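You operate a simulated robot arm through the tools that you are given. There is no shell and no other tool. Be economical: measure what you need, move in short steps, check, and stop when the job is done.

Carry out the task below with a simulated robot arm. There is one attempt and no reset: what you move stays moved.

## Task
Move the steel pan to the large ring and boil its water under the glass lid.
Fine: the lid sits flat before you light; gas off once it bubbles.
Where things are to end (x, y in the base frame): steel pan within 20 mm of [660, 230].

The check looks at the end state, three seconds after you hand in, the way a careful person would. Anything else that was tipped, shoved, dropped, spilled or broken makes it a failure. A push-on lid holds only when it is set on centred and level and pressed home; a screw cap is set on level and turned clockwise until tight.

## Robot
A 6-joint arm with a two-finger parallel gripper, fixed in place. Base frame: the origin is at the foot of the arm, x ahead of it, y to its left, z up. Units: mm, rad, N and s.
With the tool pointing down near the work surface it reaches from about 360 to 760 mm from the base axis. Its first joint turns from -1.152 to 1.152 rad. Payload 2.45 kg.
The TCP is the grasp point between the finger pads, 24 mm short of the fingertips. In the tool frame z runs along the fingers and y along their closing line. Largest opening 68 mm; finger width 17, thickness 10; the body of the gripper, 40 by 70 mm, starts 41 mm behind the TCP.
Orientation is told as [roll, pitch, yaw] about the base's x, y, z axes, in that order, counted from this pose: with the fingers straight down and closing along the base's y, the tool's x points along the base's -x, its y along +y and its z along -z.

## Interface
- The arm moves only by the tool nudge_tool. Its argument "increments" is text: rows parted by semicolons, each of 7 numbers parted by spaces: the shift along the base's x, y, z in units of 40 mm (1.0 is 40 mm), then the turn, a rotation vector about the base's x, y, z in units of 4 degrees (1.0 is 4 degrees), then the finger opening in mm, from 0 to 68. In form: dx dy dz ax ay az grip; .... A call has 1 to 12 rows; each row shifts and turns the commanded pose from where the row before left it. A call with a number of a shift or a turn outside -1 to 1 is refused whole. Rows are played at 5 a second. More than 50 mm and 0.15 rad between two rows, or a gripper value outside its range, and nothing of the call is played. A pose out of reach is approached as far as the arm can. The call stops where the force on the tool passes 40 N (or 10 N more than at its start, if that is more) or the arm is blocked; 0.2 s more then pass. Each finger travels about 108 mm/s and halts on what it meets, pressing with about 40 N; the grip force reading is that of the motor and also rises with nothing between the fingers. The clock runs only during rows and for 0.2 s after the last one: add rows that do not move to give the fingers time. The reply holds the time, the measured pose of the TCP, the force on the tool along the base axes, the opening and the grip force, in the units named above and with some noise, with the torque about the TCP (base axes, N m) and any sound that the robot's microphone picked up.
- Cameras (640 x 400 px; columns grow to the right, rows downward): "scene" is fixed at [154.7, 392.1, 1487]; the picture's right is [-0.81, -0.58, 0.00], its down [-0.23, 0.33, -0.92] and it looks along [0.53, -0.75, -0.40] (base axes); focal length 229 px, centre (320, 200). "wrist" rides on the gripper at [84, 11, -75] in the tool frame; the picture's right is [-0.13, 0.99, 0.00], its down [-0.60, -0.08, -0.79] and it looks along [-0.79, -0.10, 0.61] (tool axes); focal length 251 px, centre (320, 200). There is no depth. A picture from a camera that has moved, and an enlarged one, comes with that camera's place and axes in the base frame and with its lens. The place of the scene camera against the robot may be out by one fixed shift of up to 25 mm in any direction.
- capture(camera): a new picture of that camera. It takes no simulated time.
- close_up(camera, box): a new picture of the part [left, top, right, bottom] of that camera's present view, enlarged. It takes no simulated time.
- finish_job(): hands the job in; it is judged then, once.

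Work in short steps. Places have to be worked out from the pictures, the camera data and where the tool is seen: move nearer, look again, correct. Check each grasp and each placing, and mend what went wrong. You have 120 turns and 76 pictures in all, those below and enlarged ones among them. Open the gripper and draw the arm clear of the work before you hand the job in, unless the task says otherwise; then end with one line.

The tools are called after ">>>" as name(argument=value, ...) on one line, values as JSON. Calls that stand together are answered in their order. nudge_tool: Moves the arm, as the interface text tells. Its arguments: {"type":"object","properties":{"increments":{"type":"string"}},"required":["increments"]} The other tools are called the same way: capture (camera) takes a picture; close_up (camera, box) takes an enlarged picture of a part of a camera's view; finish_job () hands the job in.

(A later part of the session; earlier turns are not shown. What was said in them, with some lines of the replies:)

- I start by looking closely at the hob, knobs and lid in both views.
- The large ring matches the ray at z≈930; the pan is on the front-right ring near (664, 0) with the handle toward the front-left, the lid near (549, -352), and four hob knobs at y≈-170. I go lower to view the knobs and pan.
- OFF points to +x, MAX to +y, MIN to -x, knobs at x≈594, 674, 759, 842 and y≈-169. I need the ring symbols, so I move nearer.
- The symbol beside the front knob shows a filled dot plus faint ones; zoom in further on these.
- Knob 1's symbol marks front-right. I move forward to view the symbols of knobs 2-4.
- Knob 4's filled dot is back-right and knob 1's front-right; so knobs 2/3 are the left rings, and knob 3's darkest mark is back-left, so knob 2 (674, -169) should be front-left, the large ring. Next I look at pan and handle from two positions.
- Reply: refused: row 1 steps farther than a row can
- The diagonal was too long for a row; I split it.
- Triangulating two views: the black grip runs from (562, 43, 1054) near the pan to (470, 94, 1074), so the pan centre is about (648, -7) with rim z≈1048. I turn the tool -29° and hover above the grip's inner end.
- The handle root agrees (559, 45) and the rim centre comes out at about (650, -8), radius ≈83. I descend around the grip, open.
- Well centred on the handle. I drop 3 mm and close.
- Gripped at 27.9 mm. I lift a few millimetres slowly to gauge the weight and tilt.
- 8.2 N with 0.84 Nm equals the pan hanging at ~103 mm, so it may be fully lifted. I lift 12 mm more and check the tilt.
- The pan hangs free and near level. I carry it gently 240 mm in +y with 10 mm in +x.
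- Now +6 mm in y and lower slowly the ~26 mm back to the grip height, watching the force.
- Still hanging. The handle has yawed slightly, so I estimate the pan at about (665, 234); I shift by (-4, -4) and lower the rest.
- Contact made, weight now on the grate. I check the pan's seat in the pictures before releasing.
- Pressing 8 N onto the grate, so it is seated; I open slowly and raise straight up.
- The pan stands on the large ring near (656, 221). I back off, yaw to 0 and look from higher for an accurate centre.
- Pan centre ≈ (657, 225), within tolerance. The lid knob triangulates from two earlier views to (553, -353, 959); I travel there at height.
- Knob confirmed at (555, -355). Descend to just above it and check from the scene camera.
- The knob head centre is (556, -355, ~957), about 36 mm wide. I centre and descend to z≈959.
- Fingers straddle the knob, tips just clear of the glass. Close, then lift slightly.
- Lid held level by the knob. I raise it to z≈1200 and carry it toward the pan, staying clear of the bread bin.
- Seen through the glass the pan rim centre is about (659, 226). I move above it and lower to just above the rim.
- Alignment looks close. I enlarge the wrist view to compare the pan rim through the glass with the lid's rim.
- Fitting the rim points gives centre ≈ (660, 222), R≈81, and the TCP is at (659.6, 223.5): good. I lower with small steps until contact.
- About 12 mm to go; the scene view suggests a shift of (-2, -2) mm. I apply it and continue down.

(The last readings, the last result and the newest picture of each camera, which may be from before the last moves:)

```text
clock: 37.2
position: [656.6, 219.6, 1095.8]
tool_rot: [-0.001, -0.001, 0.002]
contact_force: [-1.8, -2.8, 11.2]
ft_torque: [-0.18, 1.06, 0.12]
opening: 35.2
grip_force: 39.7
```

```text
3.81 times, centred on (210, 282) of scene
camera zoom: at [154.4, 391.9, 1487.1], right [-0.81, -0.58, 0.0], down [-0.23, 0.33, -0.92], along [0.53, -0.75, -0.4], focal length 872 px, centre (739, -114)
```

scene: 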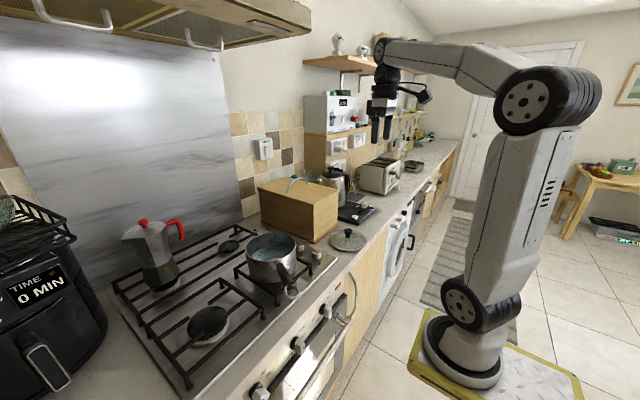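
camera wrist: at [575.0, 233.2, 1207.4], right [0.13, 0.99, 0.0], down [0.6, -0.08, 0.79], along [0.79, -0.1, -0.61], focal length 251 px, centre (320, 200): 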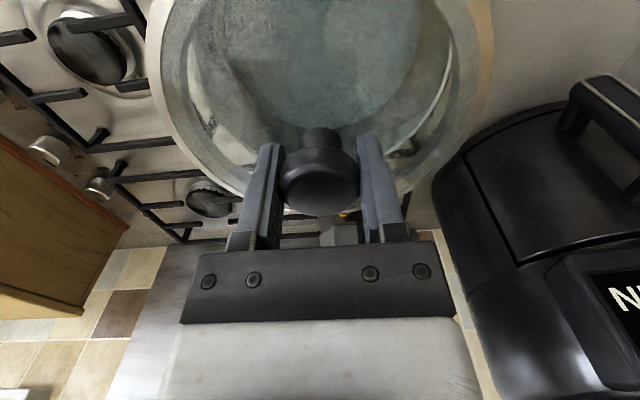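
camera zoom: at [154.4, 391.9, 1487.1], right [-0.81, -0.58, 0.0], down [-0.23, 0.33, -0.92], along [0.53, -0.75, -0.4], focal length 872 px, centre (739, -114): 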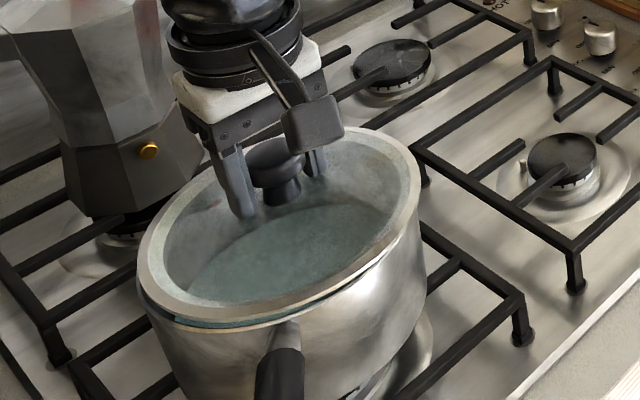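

Contact at the front (-x) edge at z≈1096 — a lip of the lid seems to be catching the front rim. I raise 3 mm, shift +x 3 mm, +y 1, and look.

>>> nudge_tool(increments="0 0 0.1 0 0 0 15;0.08 0.03 0 0 0 0 15;0 0 0 0 0 0 15")

>>> close_up(camera="scene", box=[165, 240, 265, 325])

>>> close_up(camera="wrist", box=[130, 0, 510, 237])

```text
clock: 38.0
position: [660.5, 221.6, 1098.6]
tool_rot: [-0.001, 0.0, 0.0]
contact_force: [-0.4, 0.5, -2.0]
ft_torque: [0.01, -0.04, -0.01]
opening: 34.7
grip_force: 40.1
```

```text
4.71 times, centred on (215, 282) of scene
camera zoom: at [154.8, 392.1, 1487.0], right [-0.81, -0.58, 0.0], down [-0.23, 0.33, -0.92], along [0.53, -0.75, -0.4], focal length 1077 px, centre (814, -188)
```

zoom: 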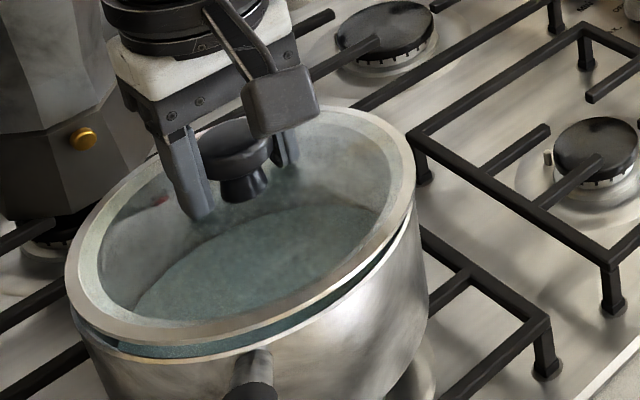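

```text
1.68 times, centred on (320, 118) of wrist
camera zoom: at [576.8, 232.1, 1174.1], right [0.13, 0.99, 0.0], down [0.6, -0.08, 0.79], along [0.79, -0.1, -0.61], focal length 424 px, centre (320, 337)
```

zoom: 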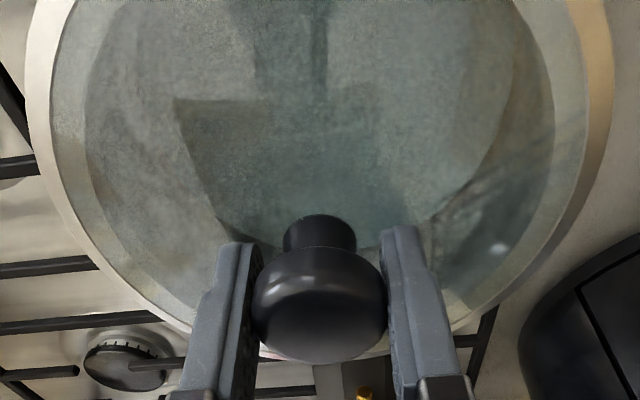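

The lid hangs over the rim with an even band around; I lower again in 2 mm steps to see if it passes.

>>> nudge_tool(increments="0 0 -0.05 0 0 0 15;0 0 -0.05 0 0 0 15;0 0 -0.03 0 0 0 15;0 0 0 0 0 0 15")

```text
clock: 39.0
position: [660.7, 222.0, 1093.1]
tool_rot: [-0.001, -0.001, -0.001]
contact_force: [-0.2, -0.5, -2.2]
ft_torque: [0.02, -0.02, -0.02]
opening: 34.7
grip_force: 39.4
```

Past the previous contact height with no force: the lip is inside the rim. Continue.

>>> nudge_tool(increments="0 0 -0.05 0 0 0 15;0 0 -0.05 0 0 0 15;0 0 -0.04 0 0 0 15;0 0 0 0 0 0 15")

>>> close_up(camera="scene", box=[165, 240, 265, 325])

```text
clock: 40.0
position: [662.0, 221.0, 1087.9]
tool_rot: [0.0, 0.0, -0.001]
contact_force: [0.2, 0.0, -2.5]
ft_torque: [0.01, 0.02, -0.01]
opening: 34.6
grip_force: 40.1
```

```text
4.71 times, centred on (215, 282) of scene
camera zoom: at [154.8, 392.1, 1487.0], right [-0.81, -0.58, 0.0], down [-0.23, 0.33, -0.92], along [0.53, -0.75, -0.4], focal length 1077 px, centre (814, -188)
```

zoom: 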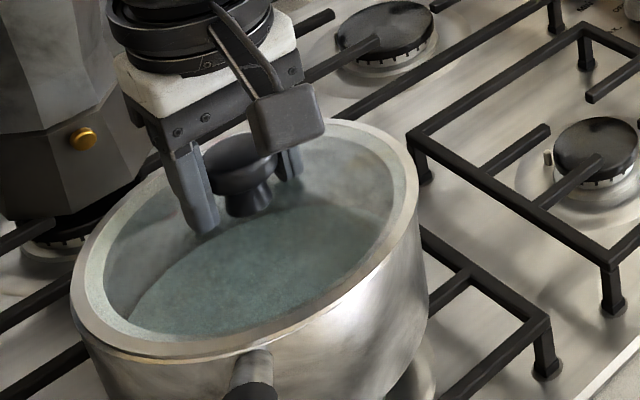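

Nearly flush. A few millimetres more until contact.

>>> nudge_tool(increments="0 0 -0.04 0 0 0 15;0 0 -0.04 0 0 0 15;0 0 0 0 0 0 15")

```text
clock: 40.8
position: [661.0, 221.7, 1088.1]
tool_rot: [0.003, -0.003, -0.001]
contact_force: [-2.3, -3.0, 20.1]
ft_torque: [-0.04, 0.79, 0.08]
opening: 34.6
grip_force: 39.8
```

Seated at z≈1088. I ease the pressure and release, then rise.

>>> nudge_tool(increments="0 0 0.05 0 0 0 34;0 0 0 0 0 0 40;0 0 0 0 0 0 55;0 0 0 0 0 0 68;0 0 0 0 0 0 68;0 0 0.5 0 0 0 68;0 0 0.9 0 0 0 68;-0.5 0 0.7 0 0 0 68;-0.9 0 0.4 0 0 0 68;-0.9 0 0.3 0 0 0 68;-0.9 0 0.2 0 0 0 68")

>>> close_up(camera="scene", box=[145, 235, 265, 340])

>>> close_up(camera="wrist", box=[220, 30, 480, 210])

```text
clock: 43.2
position: [531.4, 218.8, 1209.6]
tool_rot: [-0.001, 0.0, -0.001]
contact_force: [0.5, -0.7, -0.8]
ft_torque: [0.02, -0.02, 0.03]
opening: 68.0
grip_force: 0.1
```

```text
3.81 times, centred on (205, 288) of scene
camera zoom: at [154.7, 392.1, 1487.0], right [-0.81, -0.58, 0.0], down [-0.23, 0.33, -0.92], along [0.53, -0.75, -0.4], focal length 872 px, centre (758, -133)
```

zoom: 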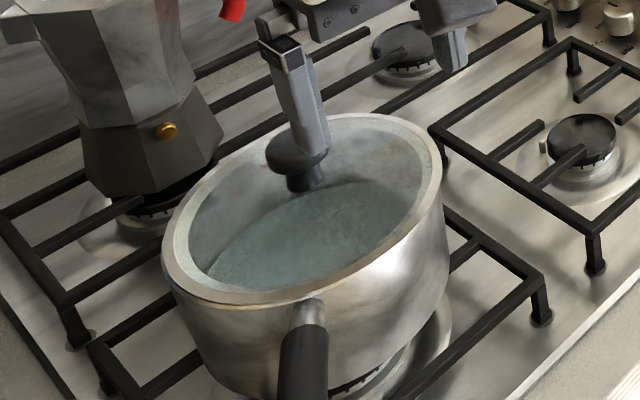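

```text
2.22 times, centred on (350, 120) of wrist
camera zoom: at [447.7, 229.2, 1284.7], right [0.13, 0.99, 0.0], down [0.6, -0.08, 0.79], along [0.79, -0.1, -0.61], focal length 559 px, centre (253, 378)
```

zoom: 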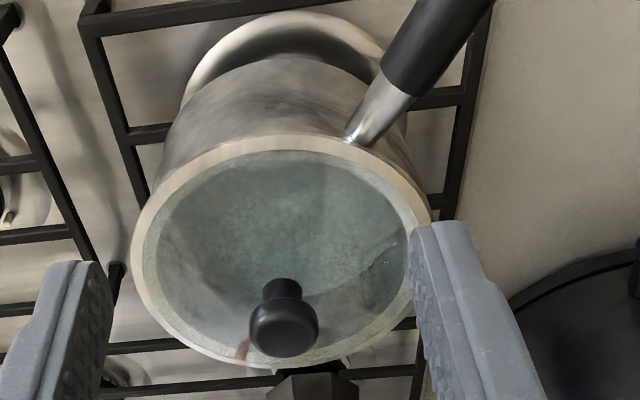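

The lid sits flat with knob at (660, 219) — pan in tolerance. Now to knob 2 at (674, -168): I approach at height with yaw -60° so that a +90° turn ends at +30°, keeping the wrist camera away from the bread bin.

>>> nudge_tool(increments="0 -0.8 0 0 0 -1 68;0 -0.9 0 0 0 -1 68;0 -0.9 0 0 0 -1 68;0.2 -0.9 0 0 0 -1 68;0.3 -0.9 0 0 0 -1 68;0.3 -0.9 0 0 0 -1 68;0.3 -0.9 0 0 0 -1 68;0.3 -0.9 0 0 0 -1 68;0.3 -0.9 -0.2 0 0 -1 68;0.3 -0.9 -0.3 0 0 -1 68;0.3 -0.8 -0.5 0 0 -1 68;0.3 0 -0.8 0 0 -1 68")

>>> nudge_tool(increments="0.3 0 -0.4 0 0 -1 68;0.3 0 -0.4 0 0 -1 68;0.3 0 0 0 0 -1 68;0 0 0 0 0 0 68")

>>> capture(camera="wrist")

```text
clock: 45.8
position: [640.5, -167.5, 1136.6]
tool_rot: [0.0, 0.0, -0.84]
contact_force: [-0.4, 0.0, -0.9]
ft_torque: [0.0, 0.02, 0.0]
opening: 67.9
grip_force: 0.0
```

```text
clock: 46.8
position: [672.9, -167.6, 1103.4]
tool_rot: [0.0, -0.001, -1.049]
contact_force: [-0.9, -0.8, 0.9]
ft_torque: [0.02, 0.0, -0.02]
opening: 67.9
grip_force: 0.1
```

```text
28 pictures are left
camera wrist: at [641.3, -88.9, 1178.4], right [0.92, 0.38, 0.0], down [0.23, -0.56, 0.79], along [0.3, -0.73, -0.61], focal length 251 px, centre (320, 200)
```

wrist: 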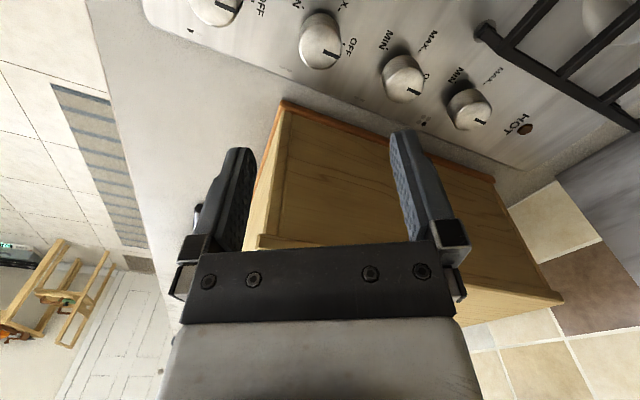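

Knob 2's top triangulates to (675, -171, 944). I descend to just above, check, then straddle it.

>>> nudge_tool(increments="0.05 -0.07 -0.9 0 0 0 68;0 0 -0.9 0 0 0 68;0 0 -0.8 0 0 0 68;0 0 -0.4 0 0 0 68;0 0 0 0 0 0 68")

>>> capture(camera="wrist")

>>> close_up(camera="scene", box=[260, 205, 350, 275])

```text
clock: 48.0
position: [673.7, -172.0, 981.7]
tool_rot: [0.0, -0.001, -1.048]
contact_force: [0.9, 1.1, -0.1]
ft_torque: [-0.01, 0.0, -0.04]
opening: 67.9
grip_force: 0.0
```

```text
27 pictures are left
camera wrist: at [641.5, -94.1, 1057.7], right [0.92, 0.38, 0.0], down [0.23, -0.56, 0.79], along [0.3, -0.73, -0.61], focal length 251 px, centre (320, 200)
```

wrist: 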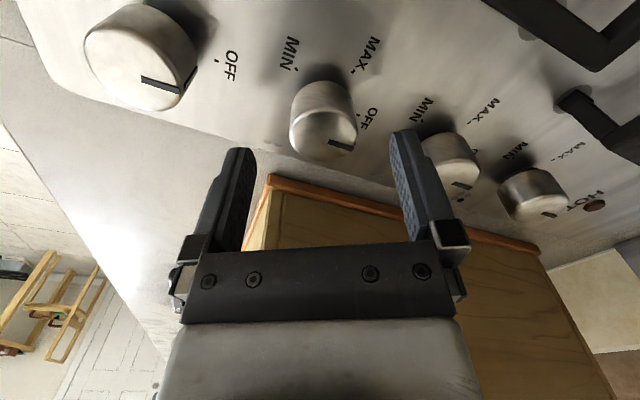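

```text
5.71 times, centred on (305, 240) of scene
camera zoom: at [154.7, 392.1, 1487.0], right [-0.81, -0.58, 0.0], down [-0.23, 0.33, -0.92], along [0.53, -0.75, -0.4], focal length 1308 px, centre (406, -29)
```

zoom: 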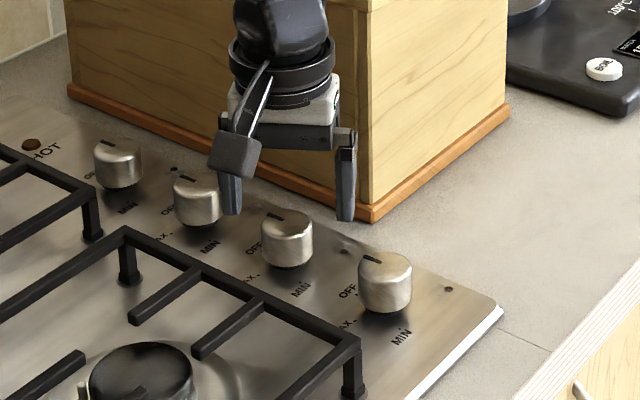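

Centred over knob 2. Descend to z≈949 and close.

>>> nudge_tool(increments="0.03 0 -0.4 0 0 0 68;0 0 -0.3 0 0 0 68;0 0 -0.1 0 0 0 68;0 0 0 0 0 0 55;0 0 0 0 0 0 40;0 0 0 0 0 0 25;0 0 0 0 0 0 25;0 0 0 0 0 0 25")

```text
clock: 49.8
position: [674.0, -170.3, 951.1]
tool_rot: [0.0, -0.002, -1.047]
contact_force: [9.9, 4.9, -3.0]
ft_torque: [-0.24, -0.26, 0.09]
opening: 35.2
grip_force: 44.9
```

Knob gripped at 35 mm. I relieve the side force and turn counter-clockwise (OFF → MAX), first 44°.

>>> nudge_tool(increments="0.03 0.02 0 0 0 0 25;0 0 0 0 0 1 25;0 0 0 0 0 1 25;0 0 0 0 0 1 25;0 0 0 0 0 1 25;0 0 0 0 0 1 25;0 0 0 0 0 1 25;0 0 0 0 0 1 25;0 0 0 0 0 1 25;0 0 0 0 0 1 25;0 0 0 0 0 1 25;0 0 0 0 0 1 25")

>>> capture(camera="wrist")

>>> capture(camera="scene")

```text
clock: 52.4
position: [676.3, -169.7, 951.2]
tool_rot: [-0.001, -0.002, -0.279]
contact_force: [-10.9, -18.0, -5.2]
ft_torque: [0.24, -0.22, -0.49]
opening: 35.1
grip_force: 45.1
```

```text
25 pictures are left
camera wrist: at [598.7, -137.3, 1026.7], right [0.4, 0.92, 0.0], down [0.56, -0.24, 0.79], along [0.73, -0.32, -0.61], focal length 251 px, centre (320, 200)
```

wrist: 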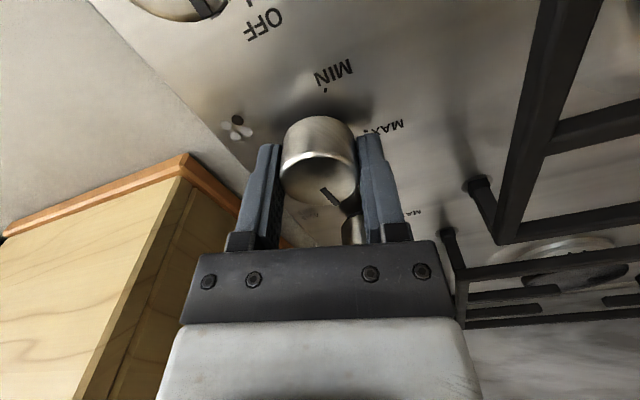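

```text
24 pictures are left
```

scene: 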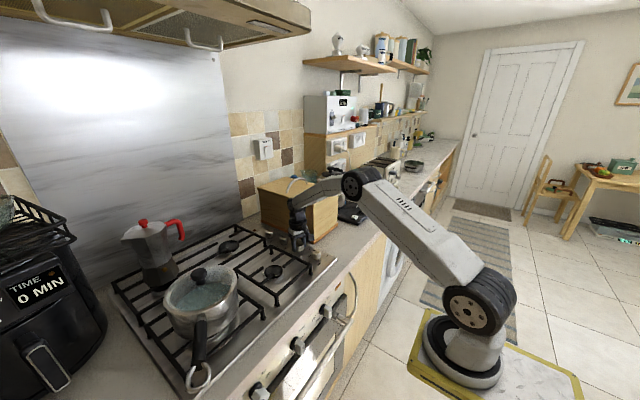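

The resisting torque is -0.49 Nm; I enlarge to see how far the knob has really turned and whether there's a flame.

>>> close_up(camera="wrist", box=[250, 90, 410, 230])

>>> close_up(camera="scene", box=[140, 240, 260, 345])

```text
2.86 times, centred on (330, 160) of wrist
camera zoom: at [598.7, -137.3, 1026.7], right [0.4, 0.92, 0.0], down [0.56, -0.24, 0.79], along [0.73, -0.32, -0.61], focal length 718 px, centre (291, 314)
```

zoom: 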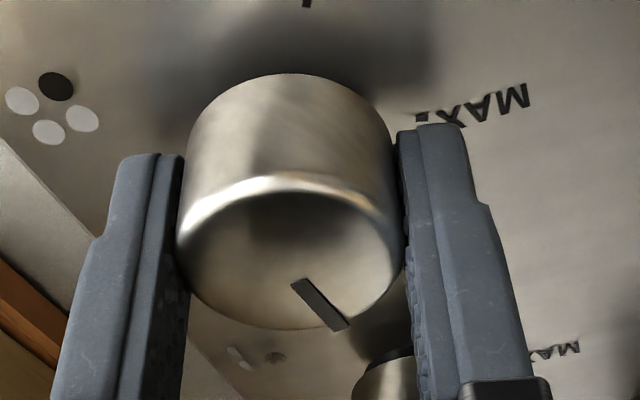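

```text
3.81 times, centred on (200, 292) of scene
camera zoom: at [154.5, 391.5, 1487.2], right [-0.81, -0.58, 0.0], down [-0.23, 0.33, -0.92], along [0.53, -0.75, -0.4], focal length 872 px, centre (777, -152)
```

zoom: 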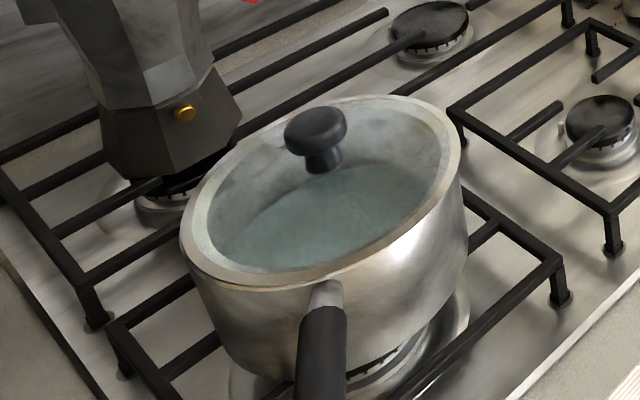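

The now-visible symbol confirms knob 2 = front-left, but the knob hardly turned: it likely must be pushed in. I open, turn back to -60°, regrip and press down.

>>> nudge_tool(increments="0 0 0 0 0 0 50;0 0 0 0 0 -1 60;0 0 0 0 0 -1 60;0 0 0 0 0 -1 60;0 0 0 0 0 -1 60;0 0 0 0 0 -1 60;0 0 0 0 0 -1 60;0 0 0 0 0 -1 60;0 0 0 0 0 -1 60;0 0 0 0 0 -1 60;0 0 0 0 0 -1 60;0 0 0 0 0 -1 60")

>>> close_up(camera="wrist", box=[250, 90, 410, 230])

>>> nudge_tool(increments="0 0 0 0 0 0 45;0 0 0 0 0 0 25;0 0 0 0 0 0 25;0 0 0 0 0 0 20;0 0 -0.05 0 0 0 20;0 0 -0.05 0 0 0 20;0 0 0 0 0 0 20")

```text
clock: 55.0
position: [677.4, -168.5, 951.2]
tool_rot: [-0.001, 0.001, -1.05]
contact_force: [0.7, 0.1, -0.5]
ft_torque: [0.0, 0.01, 0.02]
opening: 60.0
grip_force: 0.0
```

```text
2.86 times, centred on (330, 160) of wrist
camera zoom: at [645.2, -90.4, 1026.6], right [0.92, 0.38, 0.0], down [0.23, -0.56, 0.79], along [0.3, -0.73, -0.61], focal length 718 px, centre (291, 314)
```

zoom: 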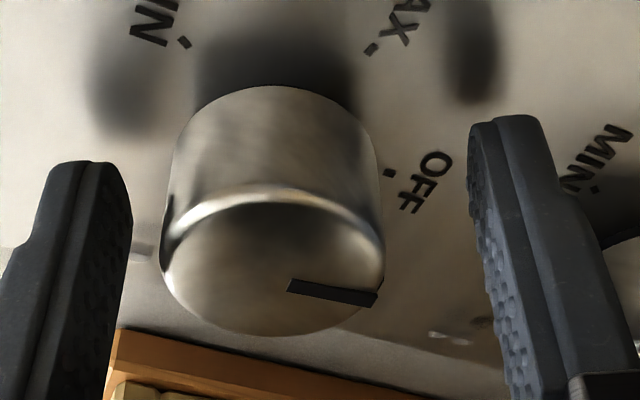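

```text
clock: 56.6
position: [675.3, -168.7, 946.9]
tool_rot: [-0.005, 0.003, -1.049]
contact_force: [-11.3, 1.1, 8.4]
ft_torque: [-0.09, -0.21, -0.04]
opening: 34.9
grip_force: 45.4
stopped in row 7: the force on the tool passed its limit at 40 N (the readings are from after the stop); the commanded pose is now the measured one
```

Force limit tripped while pressing. I ease sideways by 1 mm, press gently, and test a small turn.

>>> nudge_tool(increments="-0.03 -0.01 0 0 0 0 20;0 0 -0.02 0 0 0 20;0 0 -0.02 0 0 0 20")

>>> close_up(camera="wrist", box=[250, 90, 410, 230])

```text
clock: 57.4
position: [674.7, -169.0, 947.8]
tool_rot: [-0.002, 0.004, -1.049]
contact_force: [-16.4, 3.4, 23.0]
ft_torque: [0.79, 0.14, -0.03]
opening: 35.2
grip_force: 45.6
```

```text
2.86 times, centred on (330, 160) of wrist
camera zoom: at [643.0, -92.1, 1022.6], right [0.92, 0.38, 0.0], down [0.24, -0.56, 0.79], along [0.3, -0.73, -0.61], focal length 718 px, centre (291, 314)
```

zoom: 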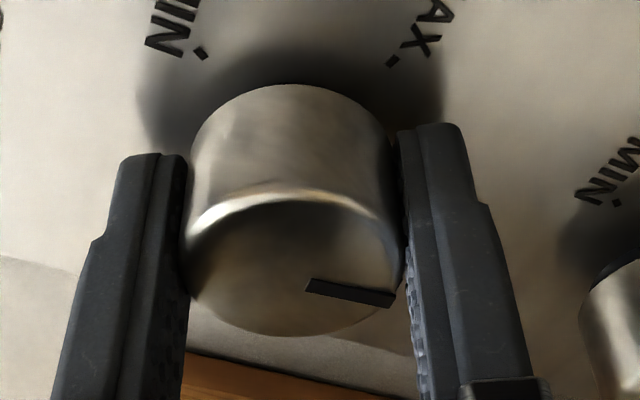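

Pressing 23 N. Turn now, a few steps counter-clockwise.

>>> nudge_tool(increments="0 0 0 0 0 0.7 20;0 0 0 0 0 0.7 20;0 0 0 0 0 0.8 20;0 0 0 0 0 0.8 20")

>>> close_up(camera="wrist", box=[250, 90, 410, 230])

```text
clock: 58.4
position: [675.0, -170.9, 946.2]
tool_rot: [-0.001, -0.002, -0.838]
contact_force: [-5.1, 2.1, 23.8]
ft_torque: [0.62, 0.12, 0.01]
opening: 35.3
grip_force: 45.3
```

```text
2.86 times, centred on (330, 160) of wrist
camera zoom: at [627.2, -100.7, 1021.6], right [0.82, 0.57, 0.0], down [0.35, -0.5, 0.79], along [0.45, -0.65, -0.61], focal length 718 px, centre (291, 314)
```

zoom: 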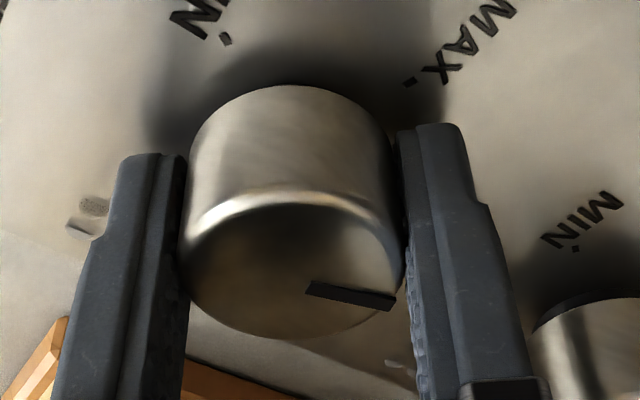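

The knob now turns with the gripper. Continue toward MAX.

>>> nudge_tool(increments="0 0 0 0 0 1 20;0 0 0 0 0 1 20;0 0 0 0 0 1 20;0 0 0 0 0 1 20;0 0 0 0 0 1 20;0 0 0 0 0 1 20;0 0 0 0 0 1 20;0 0 0 0 0 1 20;0 0 0 0 0 1 20;0 0 0 0 0 1 20")

>>> nudge_tool(increments="0 0 0 0 0 1 20;0 0 0 0 0 1 20;0 0 0 0 0 1 20;0 0 0 0 0 1 20;0 0 0 0 0 1 20;0 0 0 0 0 1 20;0 0 0 0 0 1 20;0 0 0 0 0 1 20;0 0 0 0 0 1 20;0 0 0 0 0 0.5 20;0 0 0 0 0 0 20")

>>> capture(camera="wrist")

>>> close_up(camera="scene", box=[120, 200, 360, 380])

```text
clock: 60.6
position: [675.7, -170.6, 946.3]
tool_rot: [-0.005, 0.0, -0.141]
contact_force: [-0.6, -3.1, 17.7]
ft_torque: [0.48, 0.05, 0.01]
opening: 35.0
grip_force: 45.1
```

```text
clock: 63.0
position: [674.8, -169.6, 945.7]
tool_rot: [-0.006, 0.002, 0.522]
contact_force: [3.4, -6.2, 18.1]
ft_torque: [0.55, -0.16, 0.02]
opening: 35.0
grip_force: 45.1
```

```text
18 pictures are left
camera wrist: at [596.7, -202.8, 1021.4], right [-0.38, 0.92, -0.01], down [0.56, 0.24, 0.79], along [0.73, 0.3, -0.61], focal length 251 px, centre (320, 200)
```

wrist: 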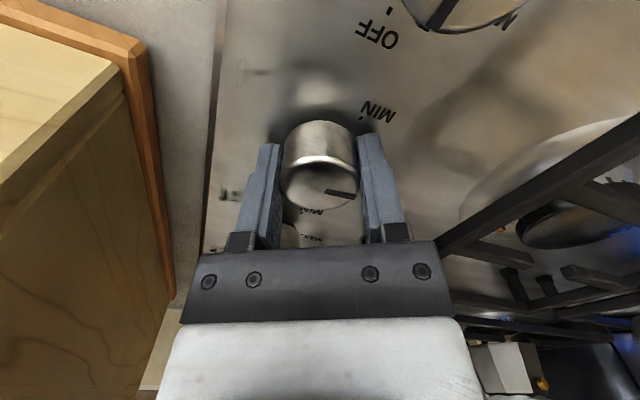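

```text
2.22 times, centred on (240, 290) of scene
camera zoom: at [154.4, 392.0, 1487.1], right [-0.81, -0.58, 0.0], down [-0.23, 0.33, -0.92], along [0.53, -0.75, -0.4], focal length 509 px, centre (498, 0)
```

zoom: 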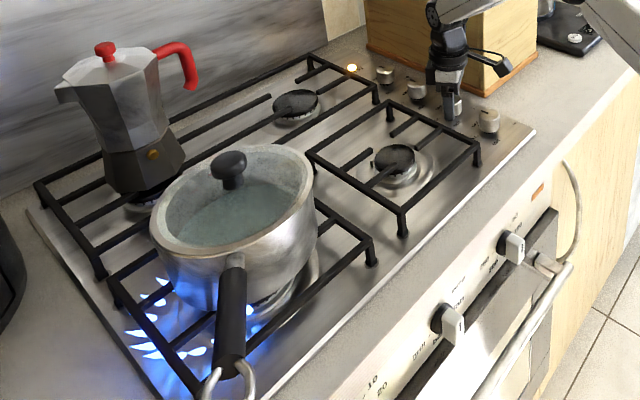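

The front-left burner is lit under the pan (blue flames, HOT lamp on). I keep hold of the knob and wait, listening for the boil.

>>> nudge_tool(increments="0 0 0 0 0 0 20;0 0 0 0 0 0 20;0 0 0 0 0 0 20;0 0 0 0 0 0 20;0 0 0 0 0 0 20;0 0 0 0 0 0 20;0 0 0 0 0 0 20;0 0 0 0 0 0 20;0 0 0 0 0 0 20;0 0 0 0 0 0 20;0 0 0 0 0 0 20;0 0 0 0 0 0 20")

>>> nudge_tool(increments="0 0 0 0 0 0 20;0 0 0 0 0 0 20;0 0 0 0 0 0 20;0 0 0 0 0 0 20;0 0 0 0 0 0 20;0 0 0 0 0 0 20;0 0 0 0 0 0 20;0 0 0 0 0 0 20;0 0 0 0 0 0 20;0 0 0 0 0 0 20;0 0 0 0 0 0 20;0 0 0 0 0 0 20")

>>> close_up(camera="scene", box=[140, 240, 260, 345])

```text
clock: 65.6
position: [674.6, -170.0, 945.5]
tool_rot: [-0.006, 0.0, 0.522]
contact_force: [2.1, -11.1, 18.0]
ft_torque: [0.34, 0.16, 0.0]
opening: 35.2
grip_force: 45.5
```

```text
clock: 68.2
position: [674.2, -170.5, 944.8]
tool_rot: [-0.006, -0.001, 0.522]
contact_force: [2.4, -14.3, 18.3]
ft_torque: [0.29, 0.18, -0.01]
opening: 35.1
grip_force: 44.8
```

```text
3.81 times, centred on (200, 292) of scene
camera zoom: at [154.4, 391.8, 1487.1], right [-0.81, -0.58, 0.0], down [-0.23, 0.33, -0.92], along [0.53, -0.75, -0.4], focal length 872 px, centre (777, -152)
```

zoom: 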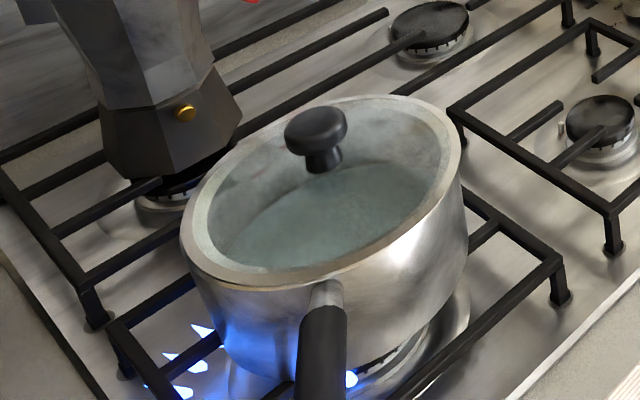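

Heating, no bubbles yet. I relax the side force slightly and keep waiting.

>>> nudge_tool(increments="0 -0.02 0.02 0 0 0 20;0 0 0 0 0 0 20;0 0 0 0 0 0 20;0 0 0 0 0 0 20;0 0 0 0 0 0 20;0 0 0 0 0 0 20;0 0 0 0 0 0 20;0 0 0 0 0 0 20;0 0 0 0 0 0 20;0 0 0 0 0 0 20;0 0 0 0 0 0 20;0 0 0 0 0 0 20")

>>> nudge_tool(increments="0 0 0 0 0 0 20;0 0 0 0 0 0 20;0 0 0 0 0 0 20;0 0 0 0 0 0 20;0 0 0 0 0 0 20;0 0 0 0 0 0 20;0 0 0 0 0 0 20;0 0 0 0 0 0 20;0 0 0 0 0 0 20;0 0 0 0 0 0 20;0 0 0 0 0 0 20;0 0 0 0 0 0 20")

>>> nudge_tool(increments="0 0 0 0 0 0 20;0 0 0 0 0 0 20;0 0 0 0 0 0 20;0 0 0 0 0 0 20;0 0 0 0 0 0 20;0 0 0 0 0 0 20;0 0 0 0 0 0 20;0 0 0 0 0 0 20;0 0 0 0 0 0 20;0 0 0 0 0 0 20;0 0 0 0 0 0 20;0 0 0 0 0 0 20")

>>> nudge_tool(increments="0 0 0 0 0 0 20;0 0 0 0 0 0 20;0 0 0 0 0 0 20;0 0 0 0 0 0 20;0 0 0 0 0 0 20;0 0 0 0 0 0 20;0 0 0 0 0 0 20;0 0 0 0 0 0 20;0 0 0 0 0 0 20;0 0 0 0 0 0 20;0 0 0 0 0 0 20;0 0 0 0 0 0 20")

>>> close_up(camera="scene", box=[140, 240, 260, 345])

```text
clock: 70.8
position: [674.9, -170.3, 944.8]
tool_rot: [-0.004, 0.002, 0.522]
contact_force: [-2.8, 5.3, 13.0]
ft_torque: [0.41, 0.29, 0.01]
opening: 34.7
grip_force: 45.4
```

```text
clock: 73.4
position: [674.8, -171.2, 945.8]
tool_rot: [-0.002, 0.002, 0.522]
contact_force: [-3.4, 12.0, 8.4]
ft_torque: [0.49, 0.19, -0.02]
opening: 34.8
grip_force: 45.0
```

```text
clock: 76.0
position: [674.8, -170.1, 946.0]
tool_rot: [-0.003, 0.002, 0.52]
contact_force: [-4.8, 14.0, 8.8]
ft_torque: [0.54, 0.22, -0.03]
opening: 34.9
grip_force: 45.0
```

```text
clock: 78.6
position: [674.5, -169.3, 945.3]
tool_rot: [-0.004, 0.004, 0.521]
contact_force: [-5.9, 14.6, 7.6]
ft_torque: [0.51, 0.24, -0.01]
opening: 34.9
grip_force: 45.2
```

```text
3.81 times, centred on (200, 292) of scene
camera zoom: at [154.4, 392.5, 1486.9], right [-0.81, -0.58, 0.0], down [-0.23, 0.33, -0.92], along [0.53, -0.75, -0.4], focal length 872 px, centre (777, -152)
```

zoom: 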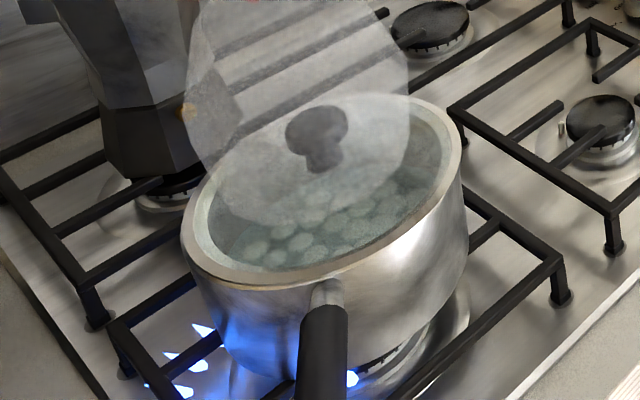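

Bubbles and steam are visible: boiling. I turn the knob clockwise back to OFF now.

>>> nudge_tool(increments="0 0.01 -0.02 0 0 -1 20;0 0 0 0 0 -1 20;0 0 0 0 0 -1 20;0 0 0 0 0 -1 20;0 0 0 0 0 -1 20;0 0 0 0 0 -1 20;0 0 0 0 0 -1 20;0 0 0 0 0 -1 20;0 0 0 0 0 -1 20;0 0 0 0 0 -1 20;0 0 0 0 0 -1 20;0 0 0 0 0 -1 20")

>>> nudge_tool(increments="0 0 0 0 0 -1 20;0 0 0 0 0 -1 20;0 0 0 0 0 -1 20;0 0 0 0 0 -1 20;0 0 0 0 0 -1 20;0 0 0 0 0 -1 20;0 0 0 0 0 -1 20;0 0 0 0 0 -1 20;0 0 0 0 0 -1 20;0 0 0 0 0 -1 20;0 0 0 0 0 -0.7 20;0 0 0 0 0 0 20")

>>> capture(camera="wrist")

>>> close_up(camera="scene", box=[120, 200, 360, 380])

```text
clock: 81.2
position: [674.7, -169.9, 945.8]
tool_rot: [-0.003, 0.001, -0.317]
contact_force: [3.2, 13.5, 2.7]
ft_torque: [0.12, -1.43, 0.0]
opening: 35.0
grip_force: 45.2
```

```text
clock: 83.8
position: [675.1, -169.0, 944.3]
tool_rot: [-0.006, 0.002, -1.064]
contact_force: [11.4, 8.7, 9.2]
ft_torque: [-0.25, -0.41, 0.17]
opening: 35.0
grip_force: 44.8
```

```text
14 pictures are left
camera wrist: at [644.4, -92.0, 1020.9], right [0.93, 0.37, 0.0], down [0.23, -0.57, 0.79], along [0.29, -0.74, -0.61], focal length 251 px, centre (320, 200)
```

wrist: 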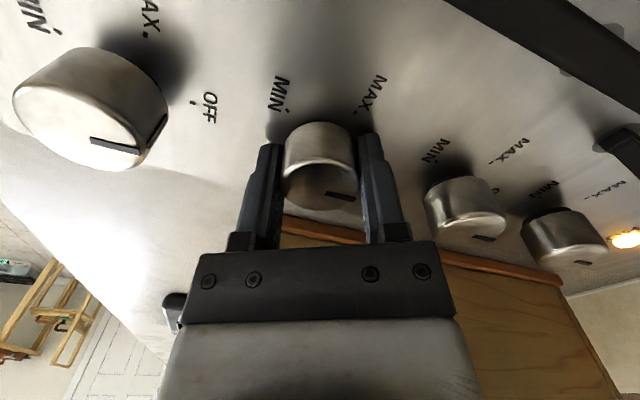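

```text
2.22 times, centred on (240, 290) of scene
camera zoom: at [154.8, 392.4, 1486.9], right [-0.81, -0.58, 0.0], down [-0.23, 0.33, -0.92], along [0.53, -0.75, -0.4], focal length 509 px, centre (498, 0)
```

zoom: 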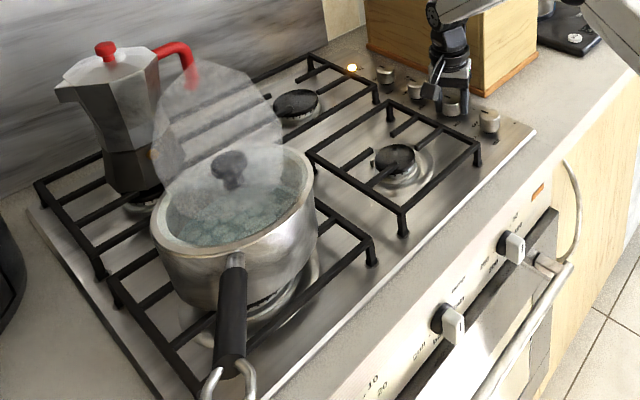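

Flame out, knob against the OFF stop. I release and rise clear, then check.

>>> nudge_tool(increments="0 0 0.04 0 0 0 34;0 0 0 0 0 0 45;0 0 0 0 0 0 60;0 0 0 0 0 0 60;0 0 0.5 0 0 0 60;0 0 1 0 0 0 60;0 0 1 0 0 0 60;-0.3 0 1 0 0 0 60;-0.6 0 1 0 0 0 60;-1 0 0.5 0 0 0 60;-1 0 0.5 0 0 0 60;-1 0 0 0 0 0 60")

>>> close_up(camera="scene", box=[120, 200, 360, 380])

>>> close_up(camera="scene", box=[260, 215, 350, 275])

```text
clock: 86.4
position: [520.4, -172.8, 1169.0]
tool_rot: [-0.005, 0.002, -1.063]
contact_force: [-0.1, 0.1, -0.2]
ft_torque: [-0.02, 0.01, -0.01]
opening: 59.9
grip_force: 0.0
```

```text
2.22 times, centred on (240, 290) of scene
camera zoom: at [154.7, 392.1, 1487.0], right [-0.81, -0.58, 0.0], down [-0.23, 0.33, -0.92], along [0.53, -0.75, -0.4], focal length 509 px, centre (498, 0)
```

zoom: 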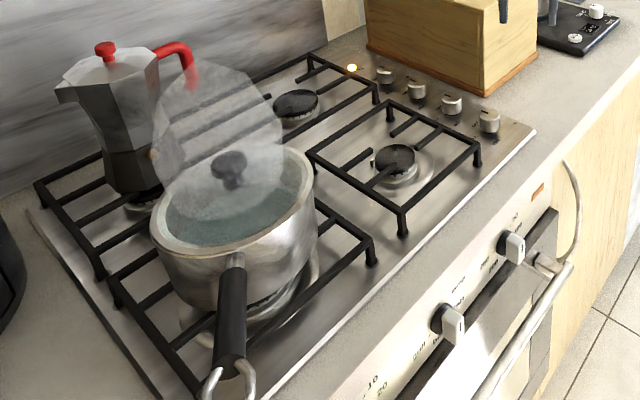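

```text
6.67 times, centred on (305, 245) of scene
camera zoom: at [154.7, 392.1, 1487.0], right [-0.81, -0.58, 0.0], down [-0.23, 0.33, -0.92], along [0.53, -0.75, -0.4], focal length 1526 px, centre (420, -100)
```

zoom: 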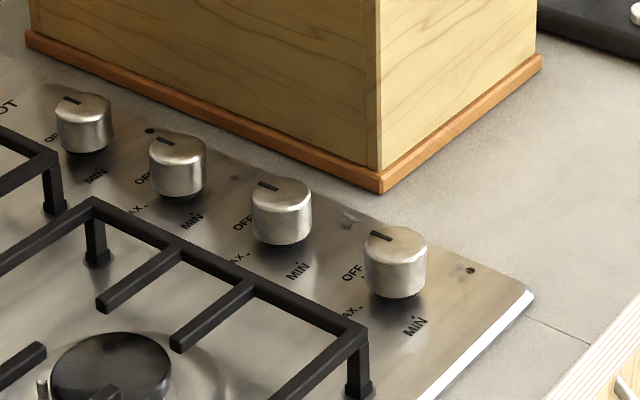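

All knobs are at OFF, the flame is out, the lid sits flat and the pan is on the large ring. The arm is clear with the gripper open, so I hand in.

>>> finish_job()

```text
The job is handed in.
```

The steel pan is on the large ring, centred at about (660, 221) by my picture measurements. Its water boiled under the flat-set glass lid, and the gas is off.
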